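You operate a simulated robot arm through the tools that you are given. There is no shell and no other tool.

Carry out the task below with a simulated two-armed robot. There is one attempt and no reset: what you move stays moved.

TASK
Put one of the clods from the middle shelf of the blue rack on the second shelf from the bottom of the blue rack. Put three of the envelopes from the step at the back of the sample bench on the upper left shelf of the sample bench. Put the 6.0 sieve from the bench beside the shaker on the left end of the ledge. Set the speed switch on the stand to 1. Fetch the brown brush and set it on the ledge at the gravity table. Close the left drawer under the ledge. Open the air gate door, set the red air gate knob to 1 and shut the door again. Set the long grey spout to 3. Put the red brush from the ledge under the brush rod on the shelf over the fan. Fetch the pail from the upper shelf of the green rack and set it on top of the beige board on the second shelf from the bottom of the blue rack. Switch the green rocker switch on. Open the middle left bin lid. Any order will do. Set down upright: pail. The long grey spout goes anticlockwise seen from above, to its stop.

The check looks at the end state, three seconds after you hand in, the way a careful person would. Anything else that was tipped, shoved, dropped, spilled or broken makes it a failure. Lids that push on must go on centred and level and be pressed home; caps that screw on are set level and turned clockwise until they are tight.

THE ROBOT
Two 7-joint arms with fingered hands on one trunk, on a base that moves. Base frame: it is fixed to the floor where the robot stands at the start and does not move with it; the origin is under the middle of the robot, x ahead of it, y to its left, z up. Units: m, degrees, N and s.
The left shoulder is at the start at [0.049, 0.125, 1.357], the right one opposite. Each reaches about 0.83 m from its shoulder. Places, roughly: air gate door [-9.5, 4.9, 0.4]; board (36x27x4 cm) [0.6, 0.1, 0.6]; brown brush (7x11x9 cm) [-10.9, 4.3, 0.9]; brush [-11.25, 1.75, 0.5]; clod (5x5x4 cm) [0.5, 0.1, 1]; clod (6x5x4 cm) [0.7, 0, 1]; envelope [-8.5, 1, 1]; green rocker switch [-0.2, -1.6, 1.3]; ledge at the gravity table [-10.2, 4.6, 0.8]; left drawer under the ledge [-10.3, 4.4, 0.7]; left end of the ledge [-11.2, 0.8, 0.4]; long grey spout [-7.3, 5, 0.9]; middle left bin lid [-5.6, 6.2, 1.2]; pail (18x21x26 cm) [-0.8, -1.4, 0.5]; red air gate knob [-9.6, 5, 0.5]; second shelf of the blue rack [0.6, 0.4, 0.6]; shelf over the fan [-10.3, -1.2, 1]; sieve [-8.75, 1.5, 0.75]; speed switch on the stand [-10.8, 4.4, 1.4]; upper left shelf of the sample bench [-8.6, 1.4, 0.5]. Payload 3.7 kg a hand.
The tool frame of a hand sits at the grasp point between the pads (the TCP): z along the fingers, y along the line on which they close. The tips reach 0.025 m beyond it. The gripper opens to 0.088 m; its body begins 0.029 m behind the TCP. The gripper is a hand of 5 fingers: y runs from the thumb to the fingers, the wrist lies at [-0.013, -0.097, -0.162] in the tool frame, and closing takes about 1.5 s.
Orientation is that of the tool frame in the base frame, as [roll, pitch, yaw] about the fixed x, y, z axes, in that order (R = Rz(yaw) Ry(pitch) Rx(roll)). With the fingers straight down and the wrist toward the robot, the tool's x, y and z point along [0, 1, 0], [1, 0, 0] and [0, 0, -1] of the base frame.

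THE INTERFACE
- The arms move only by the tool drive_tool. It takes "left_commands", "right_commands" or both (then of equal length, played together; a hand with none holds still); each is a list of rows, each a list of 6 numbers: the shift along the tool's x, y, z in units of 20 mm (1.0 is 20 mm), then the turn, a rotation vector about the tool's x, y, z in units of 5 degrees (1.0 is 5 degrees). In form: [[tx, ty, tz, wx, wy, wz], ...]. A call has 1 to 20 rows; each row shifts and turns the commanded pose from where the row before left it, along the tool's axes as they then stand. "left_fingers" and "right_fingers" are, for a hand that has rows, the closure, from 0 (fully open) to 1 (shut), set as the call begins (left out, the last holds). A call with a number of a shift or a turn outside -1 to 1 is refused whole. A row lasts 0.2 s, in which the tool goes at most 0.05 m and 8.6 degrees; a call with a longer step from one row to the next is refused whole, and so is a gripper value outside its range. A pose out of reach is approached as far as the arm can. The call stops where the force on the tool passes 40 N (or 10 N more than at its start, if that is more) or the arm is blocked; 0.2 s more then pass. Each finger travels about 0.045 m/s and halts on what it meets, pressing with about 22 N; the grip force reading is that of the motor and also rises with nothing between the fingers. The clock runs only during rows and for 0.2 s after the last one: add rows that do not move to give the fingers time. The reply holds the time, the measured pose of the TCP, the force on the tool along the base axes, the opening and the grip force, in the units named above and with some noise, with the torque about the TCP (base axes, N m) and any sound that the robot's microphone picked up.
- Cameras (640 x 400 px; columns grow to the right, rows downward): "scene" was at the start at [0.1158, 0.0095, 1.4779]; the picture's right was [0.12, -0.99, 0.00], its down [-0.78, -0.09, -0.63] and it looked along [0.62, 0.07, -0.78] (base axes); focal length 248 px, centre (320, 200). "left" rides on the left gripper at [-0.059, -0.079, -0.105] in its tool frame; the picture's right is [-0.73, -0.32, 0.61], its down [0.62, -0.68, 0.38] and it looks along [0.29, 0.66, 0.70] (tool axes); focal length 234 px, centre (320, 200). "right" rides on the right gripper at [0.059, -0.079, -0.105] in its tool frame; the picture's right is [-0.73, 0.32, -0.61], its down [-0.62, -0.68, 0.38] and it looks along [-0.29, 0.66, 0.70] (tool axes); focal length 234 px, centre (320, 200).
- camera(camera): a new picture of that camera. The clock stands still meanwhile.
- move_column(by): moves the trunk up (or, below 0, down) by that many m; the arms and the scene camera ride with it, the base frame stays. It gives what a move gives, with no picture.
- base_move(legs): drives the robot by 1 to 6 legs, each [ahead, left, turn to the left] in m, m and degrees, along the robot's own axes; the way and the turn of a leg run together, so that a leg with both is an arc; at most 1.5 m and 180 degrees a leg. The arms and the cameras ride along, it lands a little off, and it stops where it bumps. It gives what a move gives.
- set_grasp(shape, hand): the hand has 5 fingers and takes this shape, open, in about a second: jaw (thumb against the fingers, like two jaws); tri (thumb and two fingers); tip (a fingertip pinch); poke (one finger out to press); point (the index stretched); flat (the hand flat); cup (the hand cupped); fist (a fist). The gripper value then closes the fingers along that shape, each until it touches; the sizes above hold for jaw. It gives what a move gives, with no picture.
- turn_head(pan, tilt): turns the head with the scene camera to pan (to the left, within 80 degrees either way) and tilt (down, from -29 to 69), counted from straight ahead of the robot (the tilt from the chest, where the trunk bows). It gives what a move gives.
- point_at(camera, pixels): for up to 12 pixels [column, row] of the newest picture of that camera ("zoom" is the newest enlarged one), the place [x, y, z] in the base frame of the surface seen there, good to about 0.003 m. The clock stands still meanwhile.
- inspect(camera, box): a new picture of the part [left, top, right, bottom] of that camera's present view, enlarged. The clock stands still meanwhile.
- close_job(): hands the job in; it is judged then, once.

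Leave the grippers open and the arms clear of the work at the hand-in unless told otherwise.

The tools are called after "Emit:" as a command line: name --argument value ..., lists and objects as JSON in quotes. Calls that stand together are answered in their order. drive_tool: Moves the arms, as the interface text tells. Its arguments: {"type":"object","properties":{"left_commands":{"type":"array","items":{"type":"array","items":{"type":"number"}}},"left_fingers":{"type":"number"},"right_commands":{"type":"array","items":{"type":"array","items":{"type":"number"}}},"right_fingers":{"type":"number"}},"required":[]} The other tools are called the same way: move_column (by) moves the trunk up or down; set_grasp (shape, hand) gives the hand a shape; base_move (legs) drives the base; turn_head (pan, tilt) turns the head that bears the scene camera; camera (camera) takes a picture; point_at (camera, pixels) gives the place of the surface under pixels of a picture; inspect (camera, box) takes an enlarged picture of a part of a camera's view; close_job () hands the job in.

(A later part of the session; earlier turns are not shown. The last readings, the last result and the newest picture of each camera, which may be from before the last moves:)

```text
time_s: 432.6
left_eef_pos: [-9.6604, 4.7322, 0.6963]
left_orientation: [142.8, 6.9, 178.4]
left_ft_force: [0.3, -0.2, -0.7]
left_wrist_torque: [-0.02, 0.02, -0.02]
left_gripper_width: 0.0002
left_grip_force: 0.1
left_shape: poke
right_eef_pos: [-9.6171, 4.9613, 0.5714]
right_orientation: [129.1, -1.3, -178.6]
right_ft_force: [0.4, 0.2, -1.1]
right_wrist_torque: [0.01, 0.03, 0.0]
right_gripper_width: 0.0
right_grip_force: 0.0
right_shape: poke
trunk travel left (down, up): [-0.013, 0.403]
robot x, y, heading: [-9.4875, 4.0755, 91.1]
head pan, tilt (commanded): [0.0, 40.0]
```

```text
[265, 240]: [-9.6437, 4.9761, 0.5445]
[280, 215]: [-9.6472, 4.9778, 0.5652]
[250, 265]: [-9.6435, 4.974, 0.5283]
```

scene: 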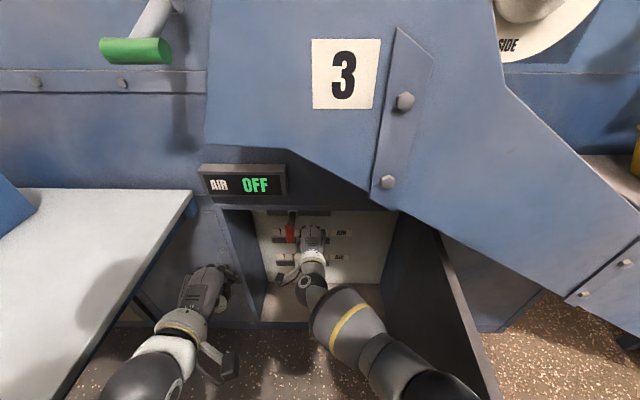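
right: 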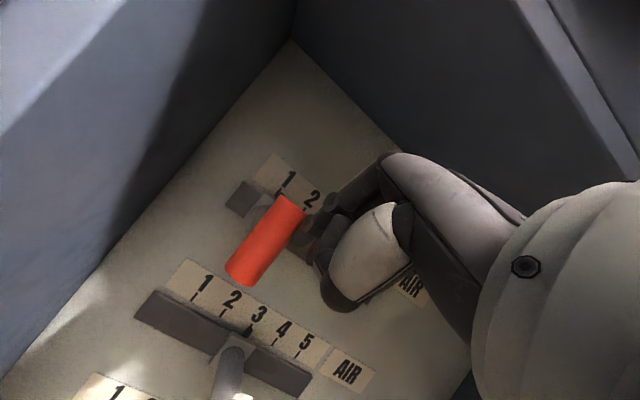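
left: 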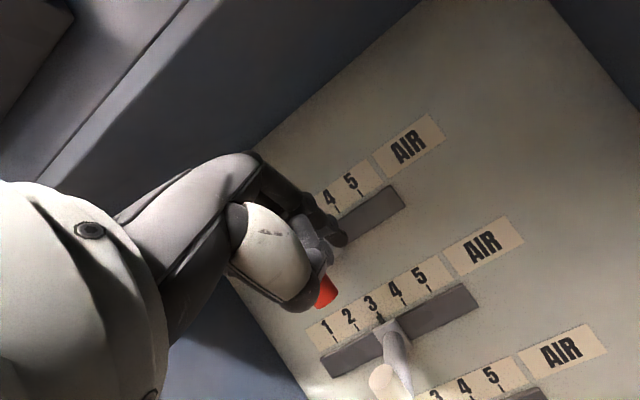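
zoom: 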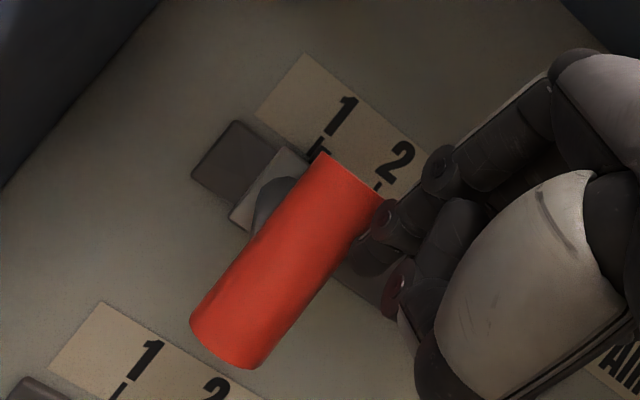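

Centre now ≈ −9.645, i.e. at 1. I withdraw the finger: a little right, then back out of the compartment.

Emit:
drive_tool --right_commands '[[-0.7, 0, 0, 0, 0, 0], [-0.7, 0, 0, 0, 0, 0], [-0.3, -0.634, -0.773, 0, 0, 0], [-0.3, -0.634, -0.773, 0, 0, 0], [-0.3, -0.634, -0.773, 0, 0, 0], [0, -0.634, -0.773, 0, 0, 0], [0, -0.634, -0.773, 0, 0, 0], [0, -0.634, -0.773, 0, 0, 0], [0, -0.634, -0.773, 0, 0, 0], [0, -0.634, -0.773, 0, 0, 0], [0, -0.634, -0.773, 0, 0, 0], [0, -0.634, -0.773, 0, 0, 0], [0, 0, 0, 0, 0, 0]]'

Emit:
inspect --camera "scene" --box '[220, 180, 400, 320]'

```text
time_s: 435.4
left_eef_pos: [-9.6609, 4.7311, 0.6973]
left_orientation: [142.8, 6.9, 178.4]
left_ft_force: [-0.3, 1.2, 0.7]
left_wrist_torque: [0.01, -0.01, -0.02]
left_gripper_width: 0.0
left_grip_force: 0.1
left_shape: poke
right_eef_pos: [-9.5691, 4.7638, 0.5703]
right_orientation: [129.2, -1.3, -178.7]
right_ft_force: [-0.5, -0.2, -0.5]
right_wrist_torque: [0.02, 0.02, 0.0]
right_gripper_width: 0.0002
right_grip_force: 0.0
right_shape: poke
trunk travel left (down, up): [-0.013, 0.403]
robot x, y, heading: [-9.4881, 4.0759, 90.9]
head pan, tilt (commanded): [0.0, 40.0]
```

```text
2.86 times, centred on (310, 250) of scene
```

zoom: 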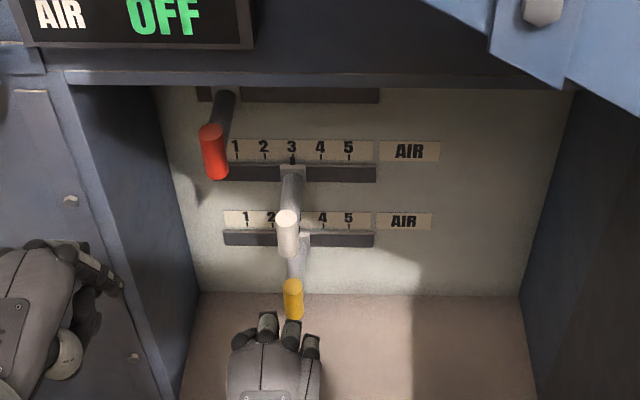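

Red is at the left; white and yellow remain at 3. I confirm with the right camera.

Emit:
inspect --camera "right" --box '[200, 30, 400, 180]'

Emit:
camera --camera "right"

```text
2.67 times, centred on (300, 105) of right
```

zoom: 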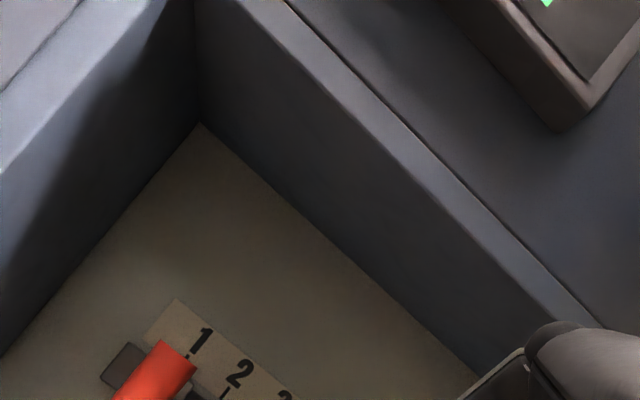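

```text
taken
```

right: 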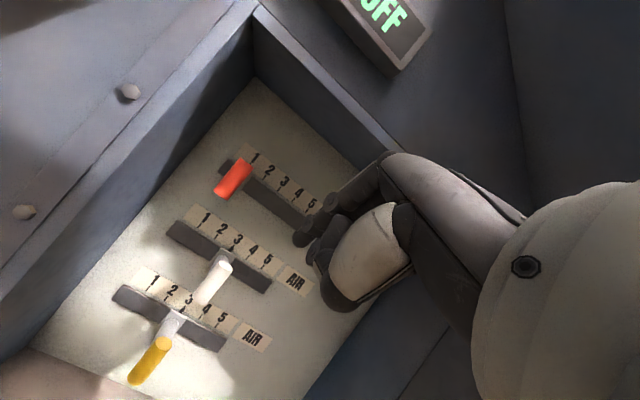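

Red reads 1. Now to shut the door I must bring the right hand over to its outer (right) side. I measure where the door stands.

Emit:
camera --camera "scene"

Emit:
point_at --camera "scene" --pixels '[[435, 245], [460, 300], [480, 360], [495, 395], [430, 230], [440, 300], [380, 165], [470, 240], [560, 265]]'

```text
taken
```

scene: 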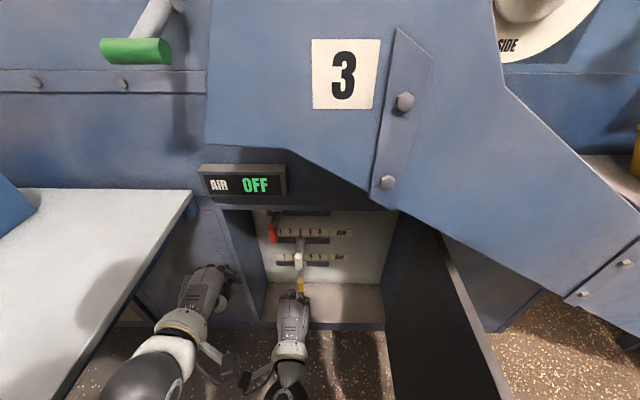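

```text
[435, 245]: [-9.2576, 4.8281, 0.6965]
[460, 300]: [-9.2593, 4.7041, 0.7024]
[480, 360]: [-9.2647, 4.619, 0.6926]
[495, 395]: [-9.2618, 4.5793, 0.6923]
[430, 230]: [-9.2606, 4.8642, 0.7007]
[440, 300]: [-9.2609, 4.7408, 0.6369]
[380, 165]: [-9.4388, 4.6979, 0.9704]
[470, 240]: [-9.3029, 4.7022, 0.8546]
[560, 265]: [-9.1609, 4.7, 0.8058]
```

The door is at 90° (x≈−9.26, y 4.44–4.89). I bring the right hand back out, up, over the door and to its right side.

Emit:
drive_tool --right_commands '[[-0.74, -0.46, -0.957, 0, 0, 0], [-0.74, -0.46, -0.957, 0, 0, 0], [-0.74, -0.46, -0.957, 0, 0, 0], [-0.74, -0.46, -0.957, 0, 0, 0], [-0.74, -0.46, -0.957, 0, 0, 0], [-0.74, -0.46, -0.957, 0, 0, 0], [0, 0.91, -0.75, 0, 0, 0], [0, 0.91, -0.75, 0, 0, 0], [0, 0.91, -0.75, 0, 0, 0], [0, 0.91, -0.75, 0, 0, 0], [0, 0.91, -0.75, 0, 0, 0], [0, 0.91, -0.75, 0, 0, 0], [0, 0.91, -0.75, 0, 0, 0], [0, 0, 0, 0, 0, 0]]'

Emit:
camera --camera "scene"

```text
time_s: 438.4
left_eef_pos: [-9.6615, 4.7321, 0.6981]
left_orientation: [142.8, 6.9, 178.4]
left_ft_force: [0.5, 1.0, -0.1]
left_wrist_torque: [0.0, 0.03, 0.03]
left_gripper_width: 0.0004
left_grip_force: 0.1
left_shape: poke
right_eef_pos: [-9.4725, 4.6399, 0.7621]
right_orientation: [129.1, -1.3, -178.5]
right_ft_force: [1.2, 0.2, -0.5]
right_wrist_torque: [-0.03, 0.0, -0.01]
right_gripper_width: 0.0
right_grip_force: 0.1
right_shape: poke
trunk travel left (down, up): [-0.013, 0.403]
robot x, y, heading: [-9.4857, 4.0774, 90.9]
head pan, tilt (commanded): [0.0, 40.0]
```

```text
taken
```

scene: 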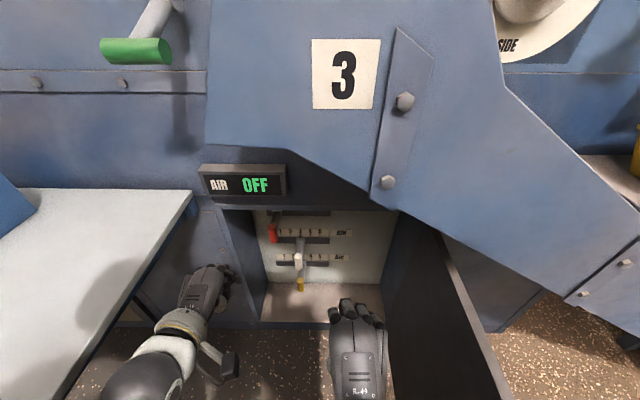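

Now right, over the door's top, and then down on its far side.

Emit:
drive_tool --right_commands '[[-0.96, 0, -0.17, 0, 0, 0], [-0.96, 0, -0.17, 0, 0, 0], [-0.96, 0, -0.17, 0, 0, 0], [-0.96, 0, -0.17, 0, 0, 0], [-0.96, 0, -0.17, 0, 0, 0], [-0.96, 0, -0.17, 0, 0, 0], [-0.96, 0, -0.17, 0, 0, 0], [-0.96, 0, -0.17, 0, 0, 0], [-0.96, 0, -0.17, 0, 0, 0], [-0.96, 0, -0.17, 0, 0, 0], [-0.96, 0, -0.17, 0, 0, 0], [-0.95, 0.1, -0.27, 0, 0, 0], [-0.95, 0.1, -0.27, 0, 0, 0], [-0.95, 0.1, -0.27, 0, 0, 0], [-0.95, 0.1, -0.27, 0, 0, 0], [-0.95, 0.1, -0.27, 0, 0, 0], [-0.95, 0.1, -0.27, 0, 0, 0], [-0.95, 0.1, -0.27, 0, 0, 0], [-0.95, 0.1, -0.27, 0, 0, 0], [0, 0, 0, 0, 0, 0]]'

Emit:
camera --camera "scene"

```text
time_s: 442.6
left_eef_pos: [-9.6613, 4.7313, 0.6965]
left_orientation: [142.9, 6.9, 178.3]
left_ft_force: [0.5, -0.6, -0.7]
left_wrist_torque: [-0.03, 0.01, 0.0]
left_gripper_width: 0.0
left_grip_force: 0.1
left_shape: poke
right_eef_pos: [-9.1285, 4.6267, 0.7593]
right_orientation: [129.2, -1.2, -178.6]
right_ft_force: [0.2, -0.1, -0.1]
right_wrist_torque: [0.01, 0.02, -0.05]
right_gripper_width: 0.0
right_grip_force: 0.2
right_shape: poke
right hand out of reach, approached as far as the arm can: row 1, 2, 3, 4, 5, 6, 7, 8, 10
trunk travel left (down, up): [-0.013, 0.403]
robot x, y, heading: [-9.4883, 4.0765, 91.0]
head pan, tilt (commanded): [0.0, 40.0]
```

```text
taken
```

scene: 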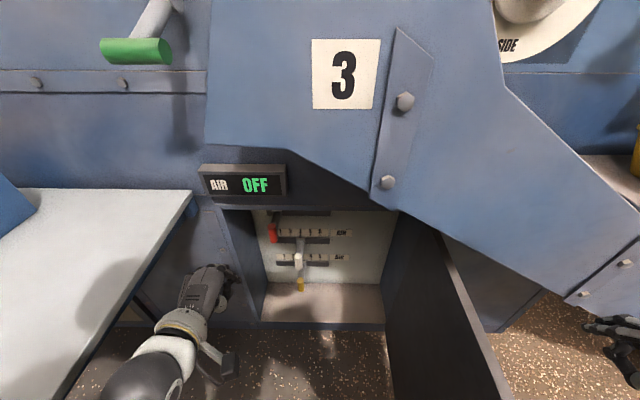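

The hand is right of the door now. I lower it to z≈0.52, then push left.

Emit:
drive_tool --right_commands '[[0, -0.98, 0.81, 0, 0, 0], [0, -0.98, 0.81, 0, 0, 0], [0, -0.98, 0.81, 0, 0, 0], [0, -0.98, 0.81, 0, 0, 0], [0, -0.98, 0.81, 0, 0, 0], [0, -0.98, 0.81, 0, 0, 0], [0, -0.98, 0.81, 0, 0, 0], [0, -0.98, 0.81, 0, 0, 0], [0, -0.98, 0.81, 0, 0, 0], [0, 0, 0, 0, 0, 0]]'

Emit:
drive_tool --right_commands '[[0.8, 0, 0, 0, 0, 0], [0.8, 0, 0, 0, 0, 0], [0.8, 0, 0, 0, 0, 0], [0.8, 0, 0, 0, 0, 0], [0.8, 0, 0, 0, 0, 0], [0.8, 0, 0, 0, 0, 0], [0.8, 0, 0, 0, 0, 0], [0.8, 0, 0, 0, 0, 0], [0.8, 0, 0, 0, 0, 0], [0.8, 0, 0, 0, 0, 0], [0, 0, 0, 0, 0, 0]]'

Emit:
camera --camera "scene"

```text
time_s: 444.9
left_eef_pos: [-9.6613, 4.732, 0.6971]
left_orientation: [142.7, 6.8, 178.4]
left_ft_force: [0.6, 0.2, 0.4]
left_wrist_torque: [0.02, -0.02, -0.01]
left_gripper_width: 0.0001
left_grip_force: 0.0
left_shape: poke
right_eef_pos: [-9.1335, 4.6276, 0.5299]
right_orientation: [129.2, -1.4, -178.6]
right_ft_force: [0.7, -0.2, -0.4]
right_wrist_torque: [0.0, 0.03, 0.0]
right_gripper_width: 0.0003
right_grip_force: 0.0
right_shape: poke
trunk travel left (down, up): [-0.013, 0.403]
robot x, y, heading: [-9.4917, 4.0761, 90.9]
head pan, tilt (commanded): [0.0, 40.0]
```

```text
time_s: 446.9
left_eef_pos: [-9.6598, 4.7323, 0.6971]
left_orientation: [142.7, 6.8, 178.4]
left_ft_force: [0.3, 0.8, 0.5]
left_wrist_torque: [-0.01, 0.03, 0.0]
left_gripper_width: 0.0
left_grip_force: 0.0
left_shape: poke
right_eef_pos: [-9.1855, 4.6223, 0.5437]
right_orientation: [128.6, 7.0, 175.3]
right_ft_force: [-1.4, 0.7, -0.2]
right_wrist_torque: [0.01, 0.01, -0.01]
right_gripper_width: 0.0002
right_grip_force: 0.1
right_shape: poke
trunk travel left (down, up): [-0.013, 0.403]
robot x, y, heading: [-9.4871, 4.0805, 91.2]
head pan, tilt (commanded): [0.0, 40.0]
stopped in row 10 (right hand): the arm was blocked; the commanded pose is now the measured one
```

```text
taken
```

scene: 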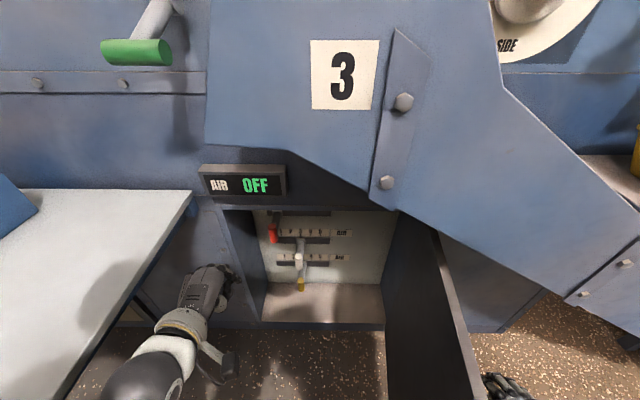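

The right forearm lies over the door's top, so it can't push from there. I lift the hand clear again, back the robot off, and go to the right side of the door to push it with the left hand.

Emit:
drive_tool --right_commands '[[-0.6, 0, 0, 0, 0, 0], [-0.6, 0, 0, 0, 0, 0], [0, 0.98, -0.81, 0, 0, 0], [0, 0.98, -0.81, 0, 0, 0], [0, 0.98, -0.81, 0, 0, 0], [0, 0.98, -0.81, 0, 0, 0], [0, 0.98, -0.81, 0, 0, 0], [0, 0.98, -0.81, 0, 0, 0], [0, 0.98, -0.81, 0, 0, 0], [0, 0.98, -0.81, 0, 0, 0], [0, 0.98, -0.81, 0, 0, 0], [0, 0.98, -0.81, 0, 0, 0], [0, 0, 0, 0, 0, 0]]'

Emit:
base_move --legs '[[-0.4, 0, 0], [0, -0.5, 0]]'

Emit:
camera --camera "scene"

```text
time_s: 449.7
left_eef_pos: [-9.6625, 4.7323, 0.6967]
left_orientation: [142.8, 6.9, 178.4]
left_ft_force: [-0.6, -0.1, -0.3]
left_wrist_torque: [0.0, -0.01, 0.02]
left_gripper_width: 0.0
left_grip_force: 0.0
left_shape: poke
right_eef_pos: [-9.1721, 4.634, 0.7474]
right_orientation: [128.5, 6.5, 175.3]
right_ft_force: [-0.6, 0.2, 0.3]
right_wrist_torque: [0.02, 0.0, -0.05]
right_gripper_width: 0.0001
right_grip_force: 0.1
right_shape: poke
right hand out of reach, approached as far as the arm can: row 10, 11, 12
trunk travel left (down, up): [-0.013, 0.403]
robot x, y, heading: [-9.4886, 4.0781, 90.9]
head pan, tilt (commanded): [0.0, 40.0]
```

```text
time_s: 454.6
left_eef_pos: [-9.4044, 4.3477, 0.6961]
left_orientation: [142.7, 7.0, 177.7]
left_ft_force: [0.7, 0.0, 0.1]
left_wrist_torque: [0.0, -0.02, 0.0]
left_gripper_width: 0.0
left_grip_force: 0.0
left_shape: poke
right_eef_pos: [-8.9162, 4.2452, 0.7475]
right_orientation: [128.5, 6.6, 174.8]
right_ft_force: [0.4, -0.5, -0.9]
right_wrist_torque: [-0.02, 0.0, 0.01]
right_gripper_width: 0.0
right_grip_force: 0.0
right_shape: poke
trunk travel left (down, up): [-0.013, 0.403]
robot x, y, heading: [-9.2402, 3.6908, 90.3]
head pan, tilt (commanded): [0.0, 40.0]
stopped in leg 2: the robot was blocked; the commanded pose is now the measured one
```

```text
taken
```

scene: 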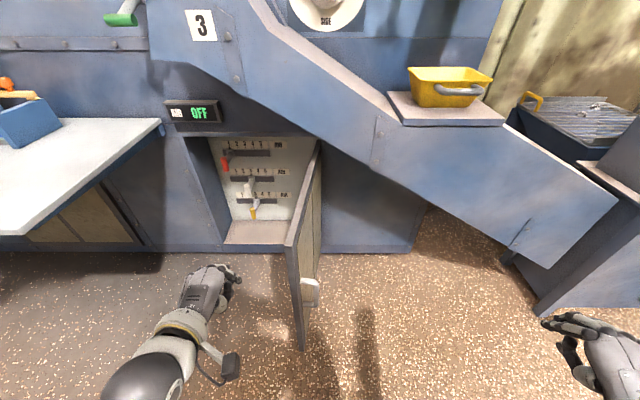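

Blocked by the bench behind me, but at x −9.24 the right hand is already on the door's outer side. I lower the right hand to z≈0.5 at (−9.08, 4.50), right of the door.

Emit:
drive_tool --right_commands '[[0.63, -0.08, 0.96, 0, 0, 0], [0.63, -0.08, 0.96, 0, 0, 0], [0.63, -0.08, 0.96, 0, 0, 0], [0.63, -0.08, 0.96, 0, 0, 0], [0.63, -0.08, 0.96, 0, 0, 0], [0.63, -0.08, 0.96, 0, 0, 0], [0.63, -0.08, 0.96, 0, 0, 0], [0.63, -0.08, 0.96, 0, 0, 0], [0.63, -0.08, 0.96, 0, 0, 0], [0.63, -0.08, 0.96, 0, 0, 0], [0.63, -0.08, 0.96, 0, 0, 0], [0.63, -0.08, 0.96, 0, 0, 0], [0.63, -0.08, 0.96, 0, 0, 0], [0.63, -0.08, 0.96, 0, 0, 0], [0.63, -0.08, 0.96, 0, 0, 0], [0, 0, 0, 0, 0, 0]]'

Emit:
camera --camera "scene"

```text
time_s: 458.0
left_eef_pos: [-9.4031, 4.3478, 0.6965]
left_orientation: [142.7, 7.0, 177.7]
left_ft_force: [0.8, 0.1, 0.6]
left_wrist_torque: [0.01, -0.03, 0.01]
left_gripper_width: 0.0
left_grip_force: 0.1
left_shape: poke
right_eef_pos: [-9.0603, 4.4706, 0.5287]
right_orientation: [128.5, 6.6, 174.7]
right_ft_force: [0.1, 0.0, -0.2]
right_wrist_torque: [0.01, 0.0, 0.01]
right_gripper_width: 0.0
right_grip_force: 0.1
right_shape: poke
trunk travel left (down, up): [-0.013, 0.403]
robot x, y, heading: [-9.2408, 3.6887, 90.6]
head pan, tilt (commanded): [0.0, 40.0]
```

```text
taken
```

scene: 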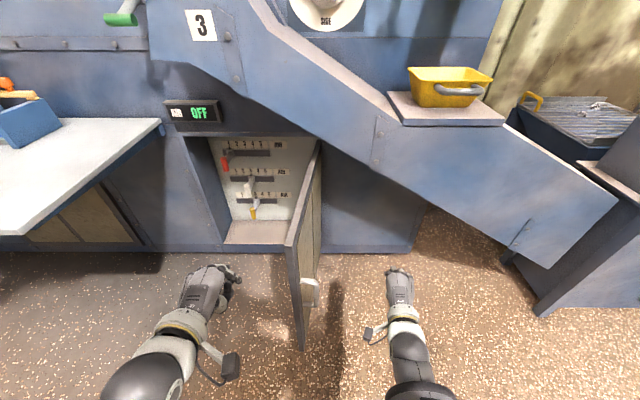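

The right hand is beside the door's outer face. I push it left.

Emit:
drive_tool --right_commands '[[0.93, 0.14, 0.05, 0, 0, 0], [0.93, 0.14, 0.05, 0, 0, 0], [0.93, 0.14, 0.05, 0, 0, 0], [0.93, 0.14, 0.05, 0, 0, 0], [0.93, 0.14, 0.05, 0, 0, 0], [0.93, 0.14, 0.05, 0, 0, 0], [0.93, 0.14, 0.05, 0, 0, 0], [0.93, 0.14, 0.05, 0, 0, 0], [0.93, 0.14, 0.05, 0, 0, 0], [0.93, 0.14, 0.05, 0, 0, 0], [0.93, 0.14, 0.05, 0, 0, 0], [0.93, 0.14, 0.05, 0, 0, 0], [0.93, 0.14, 0.05, 0, 0, 0], [0.93, 0.14, 0.05, 0, 0, 0], [0.93, 0.14, 0.05, 0, 0, 0], [0.93, 0.14, 0.05, 0, 0, 0], [0, 0, 0, 0, 0, 0]]'

Emit:
camera --camera "scene"

```text
time_s: 461.6
left_eef_pos: [-9.4035, 4.3476, 0.6973]
left_orientation: [142.7, 7.1, 177.7]
left_ft_force: [-0.4, 0.7, -1.0]
left_wrist_torque: [-0.01, -0.03, 0.02]
left_gripper_width: 0.0
left_grip_force: 0.0
left_shape: poke
right_eef_pos: [-9.3327, 4.5334, 0.5274]
right_orientation: [128.5, 6.6, 174.7]
right_ft_force: [-1.3, -0.3, 0.5]
right_wrist_torque: [-0.01, 0.02, 0.01]
right_gripper_width: 0.0
right_grip_force: 0.0
right_shape: poke
right hand out of reach, approached as far as the arm can: row 15, 16
trunk travel left (down, up): [-0.013, 0.403]
robot x, y, heading: [-9.2397, 3.6922, 90.6]
head pan, tilt (commanded): [0.0, 40.0]
```

```text
taken
```

scene: 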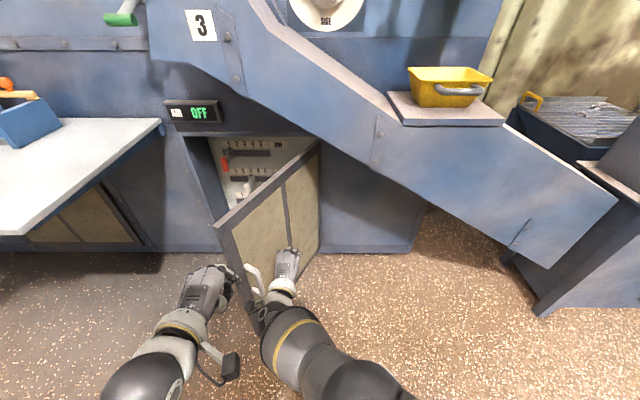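

About 55°. I use the base to push further: left 0.14 m and ahead 0.12 m.

Emit:
base_move --legs '[[0.1, 0.14, 0]]'

Emit:
camera --camera "scene"

```text
time_s: 463.5
left_eef_pos: [-9.5422, 4.4472, 0.6976]
left_orientation: [142.8, 7.0, 177.6]
left_ft_force: [-0.2, -0.4, 0.8]
left_wrist_torque: [0.03, 0.0, -0.01]
left_gripper_width: 0.0
left_grip_force: 0.0
left_shape: poke
right_eef_pos: [-9.4717, 4.6315, 0.5256]
right_orientation: [128.5, 6.7, 174.5]
right_ft_force: [0.1, 1.1, -0.6]
right_wrist_torque: [0.01, -0.04, 0.02]
right_gripper_width: 0.0
right_grip_force: 0.1
right_shape: poke
trunk travel left (down, up): [-0.013, 0.403]
robot x, y, heading: [-9.3839, 3.7894, 90.0]
head pan, tilt (commanded): [0.0, 40.0]
```

```text
taken
```

scene: 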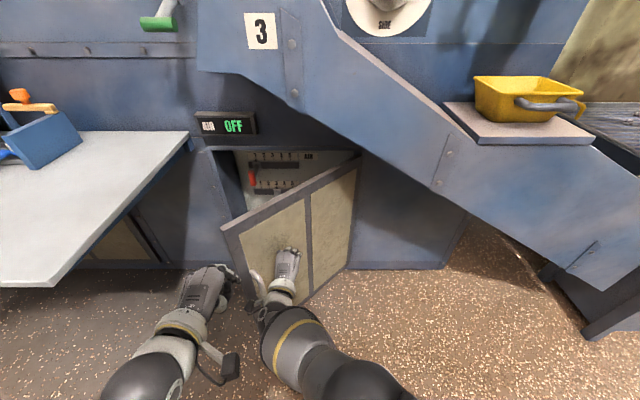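

About 35°. I drive 0.17 m ahead to push it nearly shut.

Emit:
base_move --legs '[[0.17, 0.04, 0]]'

Emit:
camera --camera "scene"

```text
time_s: 465.0
left_eef_pos: [-9.582, 4.6187, 0.6965]
left_orientation: [142.8, 7.0, 177.4]
left_ft_force: [0.0, 1.6, -0.4]
left_wrist_torque: [0.01, -0.01, 0.01]
left_gripper_width: 0.0
left_grip_force: 0.1
left_shape: poke
right_eef_pos: [-9.5105, 4.8029, 0.5262]
right_orientation: [128.5, 6.6, 174.5]
right_ft_force: [0.3, -0.4, 0.1]
right_wrist_torque: [0.03, 0.02, 0.02]
right_gripper_width: 0.0
right_grip_force: 0.1
right_shape: poke
trunk travel left (down, up): [-0.013, 0.403]
robot x, y, heading: [-9.4228, 3.9642, 90.3]
head pan, tilt (commanded): [0.0, 40.0]
```

```text
taken
```

scene: 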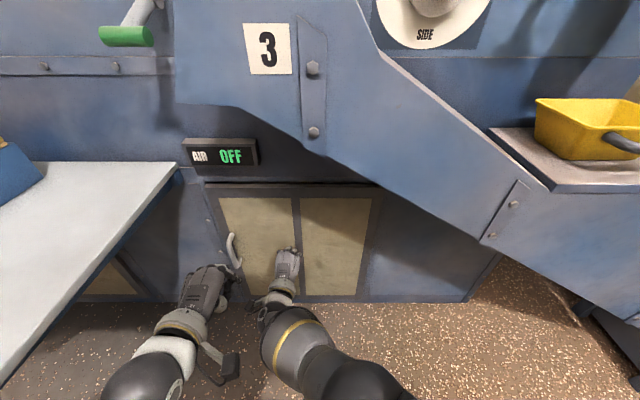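

The door looks shut. I check its plane.

Emit:
point_at --camera "scene" --pixels '[[216, 215], [240, 215], [290, 220], [350, 230], [228, 205], [365, 200], [215, 192], [232, 248]]'

Emit:
inspect --camera "scene" --box '[190, 160, 400, 310]'

```text
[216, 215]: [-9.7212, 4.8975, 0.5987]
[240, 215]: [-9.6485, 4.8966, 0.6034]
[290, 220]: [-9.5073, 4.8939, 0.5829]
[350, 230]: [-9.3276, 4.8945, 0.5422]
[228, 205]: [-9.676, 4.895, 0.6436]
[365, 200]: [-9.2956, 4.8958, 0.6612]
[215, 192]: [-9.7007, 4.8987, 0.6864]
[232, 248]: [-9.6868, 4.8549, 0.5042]
```

```text
2.67 times, centred on (295, 235) of scene
```

zoom: 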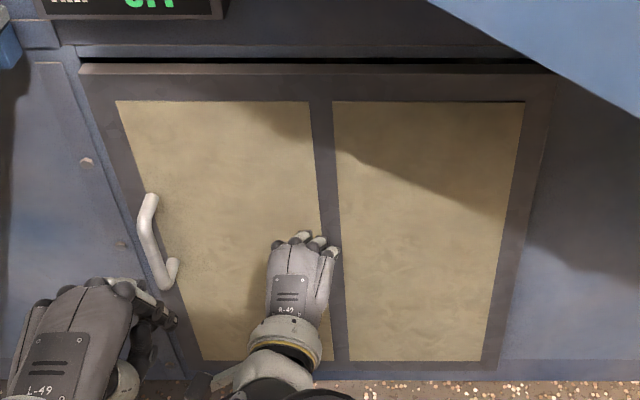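

It reads the same plane as at the start (4.895). I give it a light push to be sure.

Emit:
drive_tool --right_commands '[[0.2, 0.5, 0.62, 0, 0, 0], [0.2, 0.5, 0.62, 0, 0, 0], [0.2, 0.5, 0.62, 0, 0, 0], [0.2, 0.25, 0.31, 0, 0, 0], [0, 0.25, 0.31, 0, 0, 0], [0, 0.25, 0.31, 0, 0, 0], [0, 0, 0, 0, 0, 0]]'

Emit:
point_at --camera "scene" --pixels '[[216, 215], [228, 205]]'

```text
time_s: 466.6
left_eef_pos: [-9.5815, 4.6185, 0.697]
left_orientation: [142.8, 7.0, 177.5]
left_ft_force: [-0.2, -0.2, -0.5]
left_wrist_torque: [0.0, -0.01, -0.02]
left_gripper_width: 0.0
left_grip_force: 0.1
left_shape: poke
right_eef_pos: [-9.5119, 4.8102, 0.5336]
right_orientation: [128.7, 6.7, 174.5]
right_ft_force: [-0.5, 0.4, -0.4]
right_wrist_torque: [0.02, -0.03, -0.01]
right_gripper_width: 0.0
right_grip_force: 0.0
right_shape: poke
right hand out of reach, approached as far as the arm can: row 1, 2, 3, 4, 5, 6
trunk travel left (down, up): [-0.013, 0.403]
robot x, y, heading: [-9.4211, 3.9609, 90.1]
head pan, tilt (commanded): [0.0, 40.0]
```

```text
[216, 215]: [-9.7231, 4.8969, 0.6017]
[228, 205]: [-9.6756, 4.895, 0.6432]
```

The door is shut. I back away, raise the trunk and move left to face the ledge and drawers.

Emit:
base_move --legs '[[-0.3, 0, 0]]'

Emit:
move_column --by 0.36

Emit:
base_move --legs '[[0, 0.8, 0]]'

Emit:
turn_head --pan 0 --tilt 40

Emit:
camera --camera "scene"

```text
time_s: 468.6
left_eef_pos: [-9.5807, 4.3213, 0.6969]
left_orientation: [142.8, 7.0, 177.5]
left_ft_force: [0.2, 0.1, -0.1]
left_wrist_torque: [0.04, 0.03, 0.01]
left_gripper_width: 0.0
left_grip_force: 0.0
left_shape: poke
right_eef_pos: [-9.5094, 4.5135, 0.5341]
right_orientation: [128.5, 6.6, 174.6]
right_ft_force: [0.0, 0.5, 0.1]
right_wrist_torque: [0.03, 0.02, -0.01]
right_gripper_width: 0.0
right_grip_force: 0.1
right_shape: poke
trunk travel left (down, up): [-0.013, 0.403]
robot x, y, heading: [-9.4166, 3.67, 90.1]
head pan, tilt (commanded): [0.0, 40.0]
```

```text
time_s: 472.1
left_eef_pos: [-9.5817, 4.3215, 1.0559]
left_orientation: [142.9, 7.0, 177.5]
left_ft_force: [0.7, 0.3, 0.2]
left_wrist_torque: [0.01, -0.02, 0.01]
left_gripper_width: 0.0001
left_grip_force: 0.1
left_shape: poke
right_eef_pos: [-9.5088, 4.4206, 1.5245]
right_orientation: [77.6, -0.2, 171.6]
right_ft_force: [0.3, -0.4, -0.3]
right_wrist_torque: [-0.01, -0.02, -0.03]
right_gripper_width: 0.0
right_grip_force: 0.2
right_shape: poke
trunk travel left (down, up): [-0.373, 0.043]
robot x, y, heading: [-9.4207, 3.6634, 90.2]
head pan, tilt (commanded): [0.0, 40.0]
```

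```text
time_s: 479.6
left_eef_pos: [-10.3903, 4.3215, 1.0578]
left_orientation: [142.8, 7.1, 177.3]
left_ft_force: [0.2, -0.6, 0.3]
left_wrist_torque: [0.01, 0.02, 0.0]
left_gripper_width: 0.0
left_grip_force: 0.1
left_shape: poke
right_eef_pos: [-10.3181, 4.4222, 1.5257]
right_orientation: [77.6, -0.2, 171.2]
right_ft_force: [-0.3, -0.3, 0.1]
right_wrist_torque: [0.01, -0.04, -0.01]
right_gripper_width: 0.0
right_grip_force: 0.1
right_shape: poke
trunk travel left (down, up): [-0.373, 0.043]
robot x, y, heading: [-10.2322, 3.6603, 89.8]
head pan, tilt (commanded): [0.0, 40.0]
```

```text
time_s: 480.2
left_eef_pos: [-10.3907, 4.3219, 1.0561]
left_orientation: [142.7, 7.0, 177.2]
left_ft_force: [-0.2, -0.1, 0.1]
left_wrist_torque: [0.01, 0.0, -0.01]
left_gripper_width: 0.0001
left_grip_force: 0.1
left_shape: poke
right_eef_pos: [-10.3164, 4.4212, 1.5256]
right_orientation: [77.6, -0.2, 171.2]
right_ft_force: [-0.1, -0.6, -0.4]
right_wrist_torque: [0.0, -0.03, 0.01]
right_gripper_width: 0.0001
right_grip_force: 0.1
right_shape: poke
trunk travel left (down, up): [-0.373, 0.043]
robot x, y, heading: [-10.2281, 3.6627, 90.0]
head pan, tilt (commanded): [0.0, 40.0]
```

```text
taken
```

scene: 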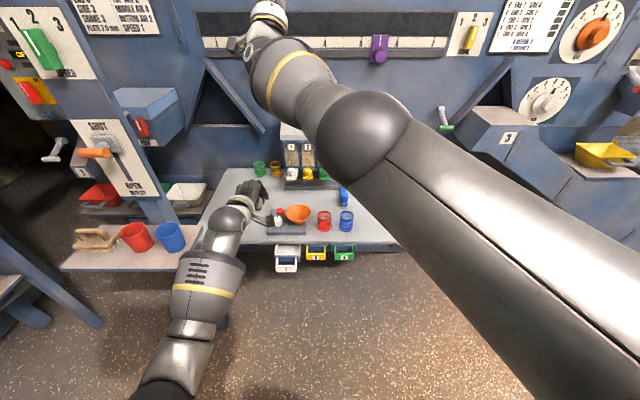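

The brown brush lies on the left stand's shelf at (95,238); the speed switch (green, 1‑2‑3) is at the upper left (40,50); drawer 1 is at (287,262). I look closer at drawers and stand.

Emit:
inspect --camera "scene" --box '[240, 180, 400, 290]'

Emit:
point_at --camera "zoom" --pixels '[[185, 322], [185, 345], [300, 300], [415, 300], [185, 290], [145, 305], [225, 305], [330, 280], [300, 270]]'

Emit:
inspect --camera "scene" --box '[0, 0, 220, 280]'

```text
3.64 times, centred on (320, 235) of scene
```

zoom: 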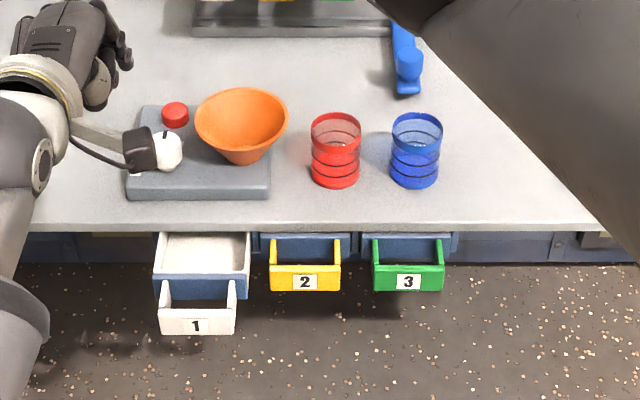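

```text
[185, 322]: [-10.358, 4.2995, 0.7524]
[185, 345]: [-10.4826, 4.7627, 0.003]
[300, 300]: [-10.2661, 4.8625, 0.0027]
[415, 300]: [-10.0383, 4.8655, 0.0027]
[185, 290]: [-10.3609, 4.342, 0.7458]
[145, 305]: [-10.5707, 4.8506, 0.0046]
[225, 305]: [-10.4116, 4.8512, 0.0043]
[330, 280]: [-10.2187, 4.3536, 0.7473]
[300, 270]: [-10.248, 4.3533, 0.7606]
```

```text
1.43 times, centred on (110, 140) of scene
```

zoom: 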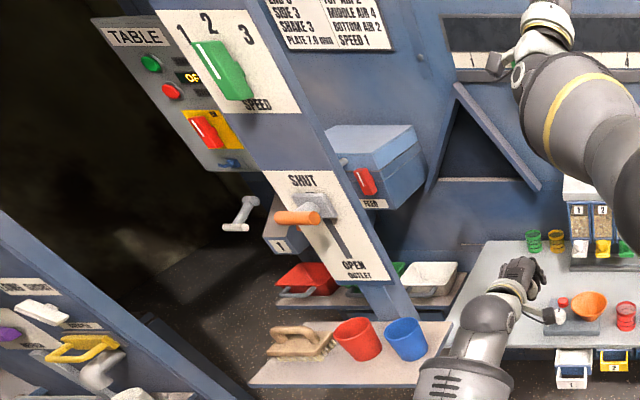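

Drawer 1's front is at y≈4.30, the others at 4.354, so it needs pushing in by about 54 mm. I back off 0.1 m, lower the trunk 0.2 m, put the left hand in jaw shape closed and level it; the right hand moves aside.

Emit:
drive_tool --right_commands '[[-0.8, 0, -0.8, 0, 0, 0], [-0.8, 0, -0.8, 0, 0, 0], [-0.8, 0, -0.8, 0, 0, 0], [-0.8, 0, -0.8, 0, 0, 0], [-0.8, 0, -0.8, 0, 0, 0], [-0.8, 0, -0.8, 0, 0, 0], [-0.8, -0.5, 0, 1, 0, 0], [-0.8, -0.5, 0, 1, 0, 0], [-0.8, -0.5, 0, 1, 0, 0], [-0.8, -0.5, 0, 1, 0, 0], [-0.8, -0.5, 0, 1, 0, 0], [-0.8, -0.5, 0, 1, 0, 0], [0, -0.5, 0, 1, 0, 0], [0, -0.5, 0, 1, 0, 0], [0, -0.5, 0, 1, 0, 0], [0, -0.5, 0, 1, 0, 0], [0, 0, 0, 1, 0, 0], [0, 0, 0, 1, 0, 0], [0, 0, 0, 1, 0, 0], [0, 0, 0, 1, 0, 0]]'

Emit:
set_grasp --hand "left" --shape "jaw"

Emit:
base_move --legs '[[-0.1, 0, 0]]'

Emit:
move_column --by -0.2

```text
time_s: 484.4
left_eef_pos: [-10.3924, 4.3211, 1.0569]
left_orientation: [142.7, 7.0, 177.4]
left_ft_force: [0.2, -1.6, 0.5]
left_wrist_torque: [-0.01, -0.01, -0.02]
left_gripper_width: 0.0001
left_grip_force: 0.1
left_shape: poke
right_eef_pos: [-10.1458, 4.2825, 1.4088]
right_orientation: [147.7, -0.3, 171.3]
right_ft_force: [-0.4, -0.2, -0.5]
right_wrist_torque: [-0.01, 0.02, -0.04]
right_gripper_width: 0.0001
right_grip_force: 0.0
right_shape: poke
trunk travel left (down, up): [-0.373, 0.043]
robot x, y, heading: [-10.2297, 3.6646, 90.0]
head pan, tilt (commanded): [0.0, 40.0]
```

```text
time_s: 485.4
left_eef_pos: [-10.3894, 4.3214, 1.0567]
left_orientation: [142.7, 7.0, 177.2]
left_ft_force: [0.3, -0.2, -0.5]
left_wrist_torque: [0.0, 0.05, 0.0]
left_gripper_width: 0.088
left_grip_force: 0.1
left_shape: jaw
right_eef_pos: [-10.1465, 4.2822, 1.4101]
right_orientation: [147.5, -0.2, 171.2]
right_ft_force: [-0.1, -0.1, 0.5]
right_wrist_torque: [0.01, 0.04, 0.01]
right_gripper_width: 0.0
right_grip_force: 0.0
right_shape: poke
trunk travel left (down, up): [-0.373, 0.043]
robot x, y, heading: [-10.2288, 3.6638, 89.9]
head pan, tilt (commanded): [0.0, 40.0]
```

```text
time_s: 486.5
left_eef_pos: [-10.3911, 4.2213, 1.0569]
left_orientation: [142.8, 7.0, 177.1]
left_ft_force: [0.1, -0.7, -0.1]
left_wrist_torque: [-0.01, -0.01, -0.02]
left_gripper_width: 0.088
left_grip_force: 0.2
left_shape: jaw
right_eef_pos: [-10.1443, 4.1819, 1.4088]
right_orientation: [147.6, -0.2, 171.1]
right_ft_force: [0.4, -0.4, -0.3]
right_wrist_torque: [-0.01, -0.02, -0.03]
right_gripper_width: 0.0002
right_grip_force: 0.2
right_shape: poke
trunk travel left (down, up): [-0.373, 0.043]
robot x, y, heading: [-10.2286, 3.5654, 90.1]
head pan, tilt (commanded): [0.0, 40.0]
```

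```text
time_s: 488.7
left_eef_pos: [-10.3899, 4.2225, 0.8577]
left_orientation: [142.7, 7.1, 177.2]
left_ft_force: [0.5, 0.8, -0.5]
left_wrist_torque: [0.03, 0.04, 0.01]
left_gripper_width: 0.0878
left_grip_force: 0.1
left_shape: jaw
right_eef_pos: [-10.145, 4.1847, 1.2088]
right_orientation: [147.4, -0.3, 171.1]
right_ft_force: [-0.8, 0.3, -0.2]
right_wrist_torque: [-0.01, 0.01, 0.03]
right_gripper_width: 0.0001
right_grip_force: 0.1
right_shape: poke
trunk travel left (down, up): [-0.173, 0.243]
robot x, y, heading: [-10.2317, 3.5635, 89.9]
head pan, tilt (commanded): [0.0, 40.0]
```

Emit:
drive_tool --left_commands '[[0, 0, -0.3, -1, 0, 0], [0, 0, -0.3, -1, 0, 0], [0, 0, -0.3, -1, 0, 0], [0, 0, -0.3, -1, 0, 0], [0, 0, -0.3, -1, 0, 0], [0, 0, -0.3, -1, 0, 0], [0, 0, -0.3, -1, 0, 0], [0, 0, -0.3, -1, 0, 0], [0, 0, -0.3, -1, 0, 0], [0, 0, -0.3, -1, 0, 0], [0, 0, 0, 0, 0, 0]]' --left_fingers 1

Emit:
camera --camera "scene"

```text
time_s: 491.1
left_eef_pos: [-10.3974, 4.1731, 0.886]
left_orientation: [92.7, 7.0, 177.1]
left_ft_force: [1.1, -1.1, 0.3]
left_wrist_torque: [-0.02, 0.01, 0.0]
left_gripper_width: 0.0001
left_grip_force: 22.2
left_shape: jaw
right_eef_pos: [-10.1444, 4.1848, 1.2087]
right_orientation: [147.5, -0.2, 171.1]
right_ft_force: [0.2, 0.1, -0.3]
right_wrist_torque: [0.01, 0.04, -0.02]
right_gripper_width: 0.0
right_grip_force: 0.0
right_shape: poke
trunk travel left (down, up): [-0.173, 0.243]
robot x, y, heading: [-10.2306, 3.5674, 89.7]
head pan, tilt (commanded): [0.0, 40.0]
```

```text
taken
```

scene: 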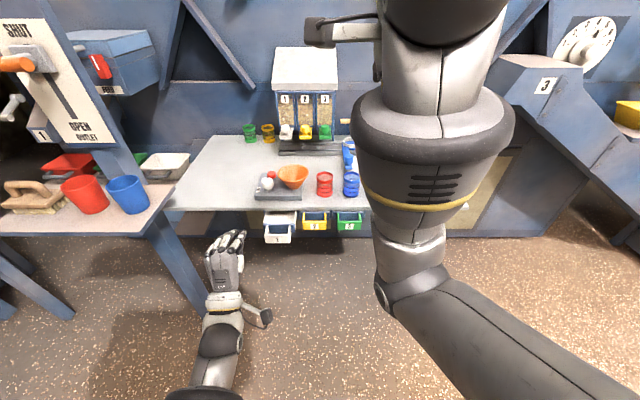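

I lower the closed left hand to the drawer's height (z 0.742), in front of drawer 1.

Emit:
drive_tool --left_commands '[[-0.12, -0.91, 0.22, 0, 0, 0], [-0.12, -0.91, 0.22, 0, 0, 0], [-0.12, -0.91, 0.22, 0, 0, 0], [-0.12, -0.91, 0.22, 0, 0, 0], [-0.12, -0.91, 0.22, 0, 0, 0], [-0.12, -0.91, 0.22, 0, 0, 0], [-0.12, -0.91, 0.22, 0, 0, 0], [-0.12, -0.91, 0.22, 0, 0, 0], [0, 0, 0, 0, 0, 0]]'

Emit:
camera --camera "left"

Emit:
inspect --camera "scene" --box '[180, 170, 380, 310]'

```text
time_s: 493.1
left_eef_pos: [-10.3578, 4.1993, 0.7425]
left_orientation: [92.7, 7.0, 177.2]
left_ft_force: [1.0, 0.0, 0.2]
left_wrist_torque: [0.02, -0.02, -0.02]
left_gripper_width: 0.0
left_grip_force: 21.9
left_shape: jaw
right_eef_pos: [-10.1447, 4.1854, 1.2075]
right_orientation: [147.4, -0.3, 171.3]
right_ft_force: [-0.3, -0.5, -0.7]
right_wrist_torque: [-0.01, 0.0, 0.02]
right_gripper_width: 0.0
right_grip_force: 0.1
right_shape: poke
trunk travel left (down, up): [-0.173, 0.243]
robot x, y, heading: [-10.2285, 3.5672, 90.0]
head pan, tilt (commanded): [0.0, 40.0]
```

```text
taken
```

left: 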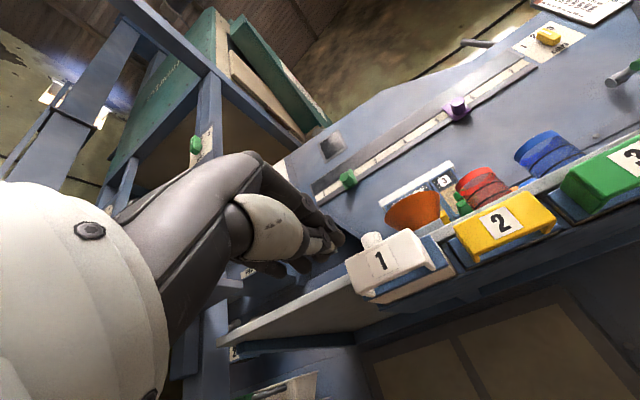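

```text
2.86 times, centred on (280, 240) of scene
```

zoom: 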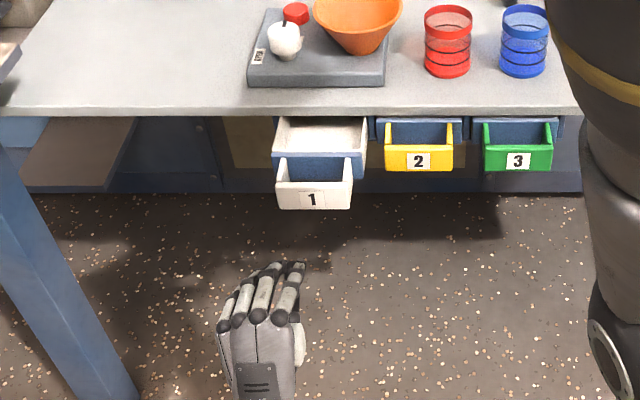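

Emit:
point_at --camera "left" --pixels '[[382, 262], [355, 275], [415, 245], [505, 222], [380, 285], [380, 245], [335, 240]]'

Emit:
point_at --camera "scene" --pixels '[[278, 237], [278, 240], [313, 228], [268, 235], [288, 237]]'

```text
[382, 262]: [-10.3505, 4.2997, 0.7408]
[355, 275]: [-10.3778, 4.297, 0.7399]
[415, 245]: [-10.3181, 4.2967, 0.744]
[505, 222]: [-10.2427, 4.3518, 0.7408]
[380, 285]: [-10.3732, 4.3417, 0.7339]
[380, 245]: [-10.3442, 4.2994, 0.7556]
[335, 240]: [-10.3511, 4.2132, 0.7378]
```

```text
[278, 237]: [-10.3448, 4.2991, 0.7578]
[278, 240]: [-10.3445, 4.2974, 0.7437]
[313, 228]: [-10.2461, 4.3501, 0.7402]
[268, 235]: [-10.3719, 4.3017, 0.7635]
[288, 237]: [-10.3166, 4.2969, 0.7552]
```

Drawer front centre (−10.345, 4.2985, 0.741). I push forward slowly until it is home.

Emit:
drive_tool --left_commands '[[-0.2, 0.05, 0.75, 0, 0, 0], [0, 0.05, 0.75, 0, 0, 0], [0, 0.05, 0.75, 0, 0, 0], [0, 0.05, 0.75, 0, 0, 0], [0, 0.05, 0.5, 0, 0, 0], [0, 0, 0.3, 0, 0, 0], [0, 0, 0.3, 0, 0, 0], [0, 0, 0.3, 0, 0, 0], [0, 0, 0.3, 0, 0, 0], [0, 0, 0.3, 0, 0, 0], [0, 0, 0.3, 0, 0, 0], [0, 0, 0.3, 0, 0, 0], [0, 0, 0.3, 0, 0, 0], [0, 0, 0.3, 0, 0, 0], [0, 0, 0, 0, 0, 0]]'

Emit:
inspect --camera "scene" --box '[180, 170, 380, 310]'

```text
time_s: 496.3
left_eef_pos: [-10.3492, 4.3101, 0.7568]
left_orientation: [92.8, 7.0, 177.1]
left_ft_force: [0.0, -1.1, 0.0]
left_wrist_torque: [0.01, -0.02, 0.01]
left_gripper_width: 0.0003
left_grip_force: 22.2
left_shape: jaw
left hand out of reach, approached as far as the arm can: row 10, 11, 12, 13, 14
right_eef_pos: [-10.1449, 4.1866, 1.208]
right_orientation: [147.5, -0.2, 171.1]
right_ft_force: [-0.3, 0.2, 0.5]
right_wrist_torque: [-0.01, -0.01, -0.04]
right_gripper_width: 0.0002
right_grip_force: 0.0
right_shape: poke
trunk travel left (down, up): [-0.173, 0.243]
robot x, y, heading: [-10.2293, 3.5707, 89.9]
head pan, tilt (commanded): [0.0, 40.0]
```

```text
2.86 times, centred on (280, 240) of scene
```

zoom: 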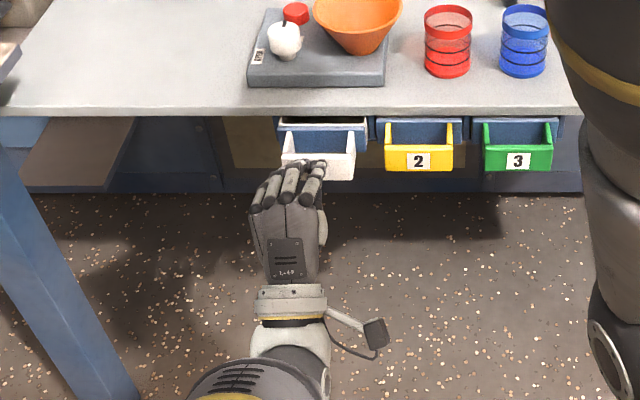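

Nearly home, but the arm is at its reach. I draw the hand back 2 cm, bring the base 4 cm forward and finish the push.

Emit:
drive_tool --left_commands '[[0, 0, -0.6, 0, 0, 0], [0, -0.4, -0.6, 0, 0, 0], [0, 0, 0, 0, 0, 0]]'

Emit:
base_move --legs '[[0.05, 0, 0]]'

Emit:
camera --camera "left"

```text
time_s: 497.1
left_eef_pos: [-10.3485, 4.286, 0.7491]
left_orientation: [92.8, 7.0, 177.3]
left_ft_force: [-0.2, -0.3, -0.5]
left_wrist_torque: [0.02, -0.01, 0.0]
left_gripper_width: 0.0
left_grip_force: 22.1
left_shape: jaw
right_eef_pos: [-10.1459, 4.1859, 1.2074]
right_orientation: [147.3, -0.2, 171.2]
right_ft_force: [0.5, 0.4, 0.3]
right_wrist_torque: [0.0, -0.01, 0.02]
right_gripper_width: 0.0
right_grip_force: 0.1
right_shape: poke
trunk travel left (down, up): [-0.173, 0.243]
robot x, y, heading: [-10.2293, 3.5674, 90.0]
head pan, tilt (commanded): [0.0, 40.0]
```

```text
time_s: 498.1
left_eef_pos: [-10.348, 4.3235, 0.7505]
left_orientation: [91.9, 7.1, 177.0]
left_ft_force: [-0.2, -4.7, 1.5]
left_wrist_torque: [0.01, 0.01, 0.06]
left_gripper_width: 0.0001
left_grip_force: 21.5
left_shape: jaw
right_eef_pos: [-10.1455, 4.2292, 1.2078]
right_orientation: [147.5, -0.2, 171.1]
right_ft_force: [-0.4, 0.4, 0.0]
right_wrist_torque: [0.0, -0.01, -0.01]
right_gripper_width: 0.0
right_grip_force: 0.0
right_shape: poke
trunk travel left (down, up): [-0.173, 0.243]
robot x, y, heading: [-10.23, 3.6097, 89.9]
head pan, tilt (commanded): [0.0, 40.0]
stopped in leg 1: the force on the tool passed its limit at 80 N (the readings are from after the stop); the commanded pose is now the measured one
```

```text
taken
```

left: 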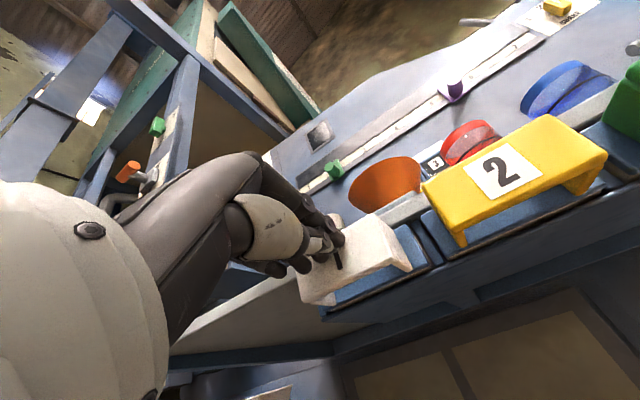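

The drawer hit its stop (80 N peak). I retract the hand and compare the drawer fronts.

Emit:
drive_tool --left_commands '[[0, 0, -0.8, 0, 0, 0], [0, 0, -0.8, 0, 0, 0], [0, 0, -0.8, 0, 0, 0], [0, 0, -0.8, 0, 0, 0], [0, 0, 0, 0, 0, 0]]'

Emit:
inspect --camera "scene" --box '[180, 170, 380, 310]'

Emit:
camera --camera "left"

Emit:
point_at --camera "left" --pixels '[[370, 262], [390, 255], [490, 215], [510, 205], [360, 265]]'

```text
time_s: 499.2
left_eef_pos: [-10.3525, 4.2608, 0.7522]
left_orientation: [92.0, 7.1, 177.1]
left_ft_force: [0.5, 1.3, -0.9]
left_wrist_torque: [0.0, 0.04, 0.01]
left_gripper_width: 0.0
left_grip_force: 21.9
left_shape: jaw
right_eef_pos: [-10.1458, 4.2288, 1.2083]
right_orientation: [147.5, -0.3, 171.1]
right_ft_force: [-0.2, -0.3, -0.5]
right_wrist_torque: [-0.01, -0.01, 0.02]
right_gripper_width: 0.0001
right_grip_force: 0.1
right_shape: poke
trunk travel left (down, up): [-0.173, 0.243]
robot x, y, heading: [-10.2326, 3.6057, 89.7]
head pan, tilt (commanded): [0.0, 40.0]
```

```text
2.86 times, centred on (280, 240) of scene
```

zoom: 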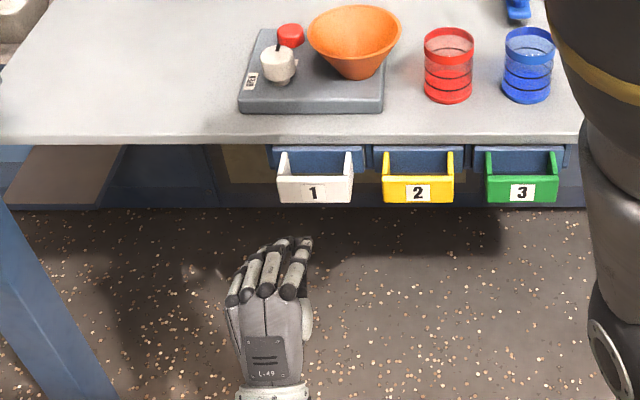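

```text
taken
```

left: 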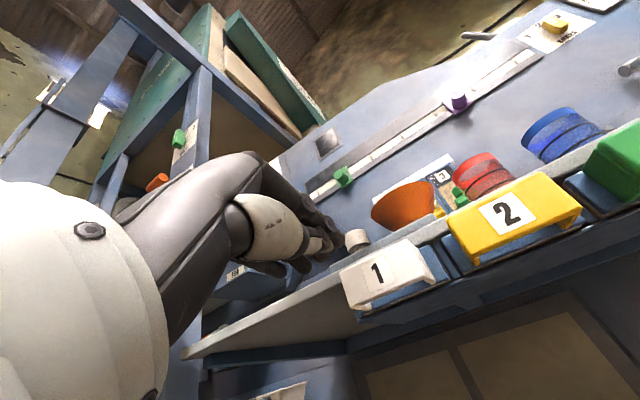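

```text
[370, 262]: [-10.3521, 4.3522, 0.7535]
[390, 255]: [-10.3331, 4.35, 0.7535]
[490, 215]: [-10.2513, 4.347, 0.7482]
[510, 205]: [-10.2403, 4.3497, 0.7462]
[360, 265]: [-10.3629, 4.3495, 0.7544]
```

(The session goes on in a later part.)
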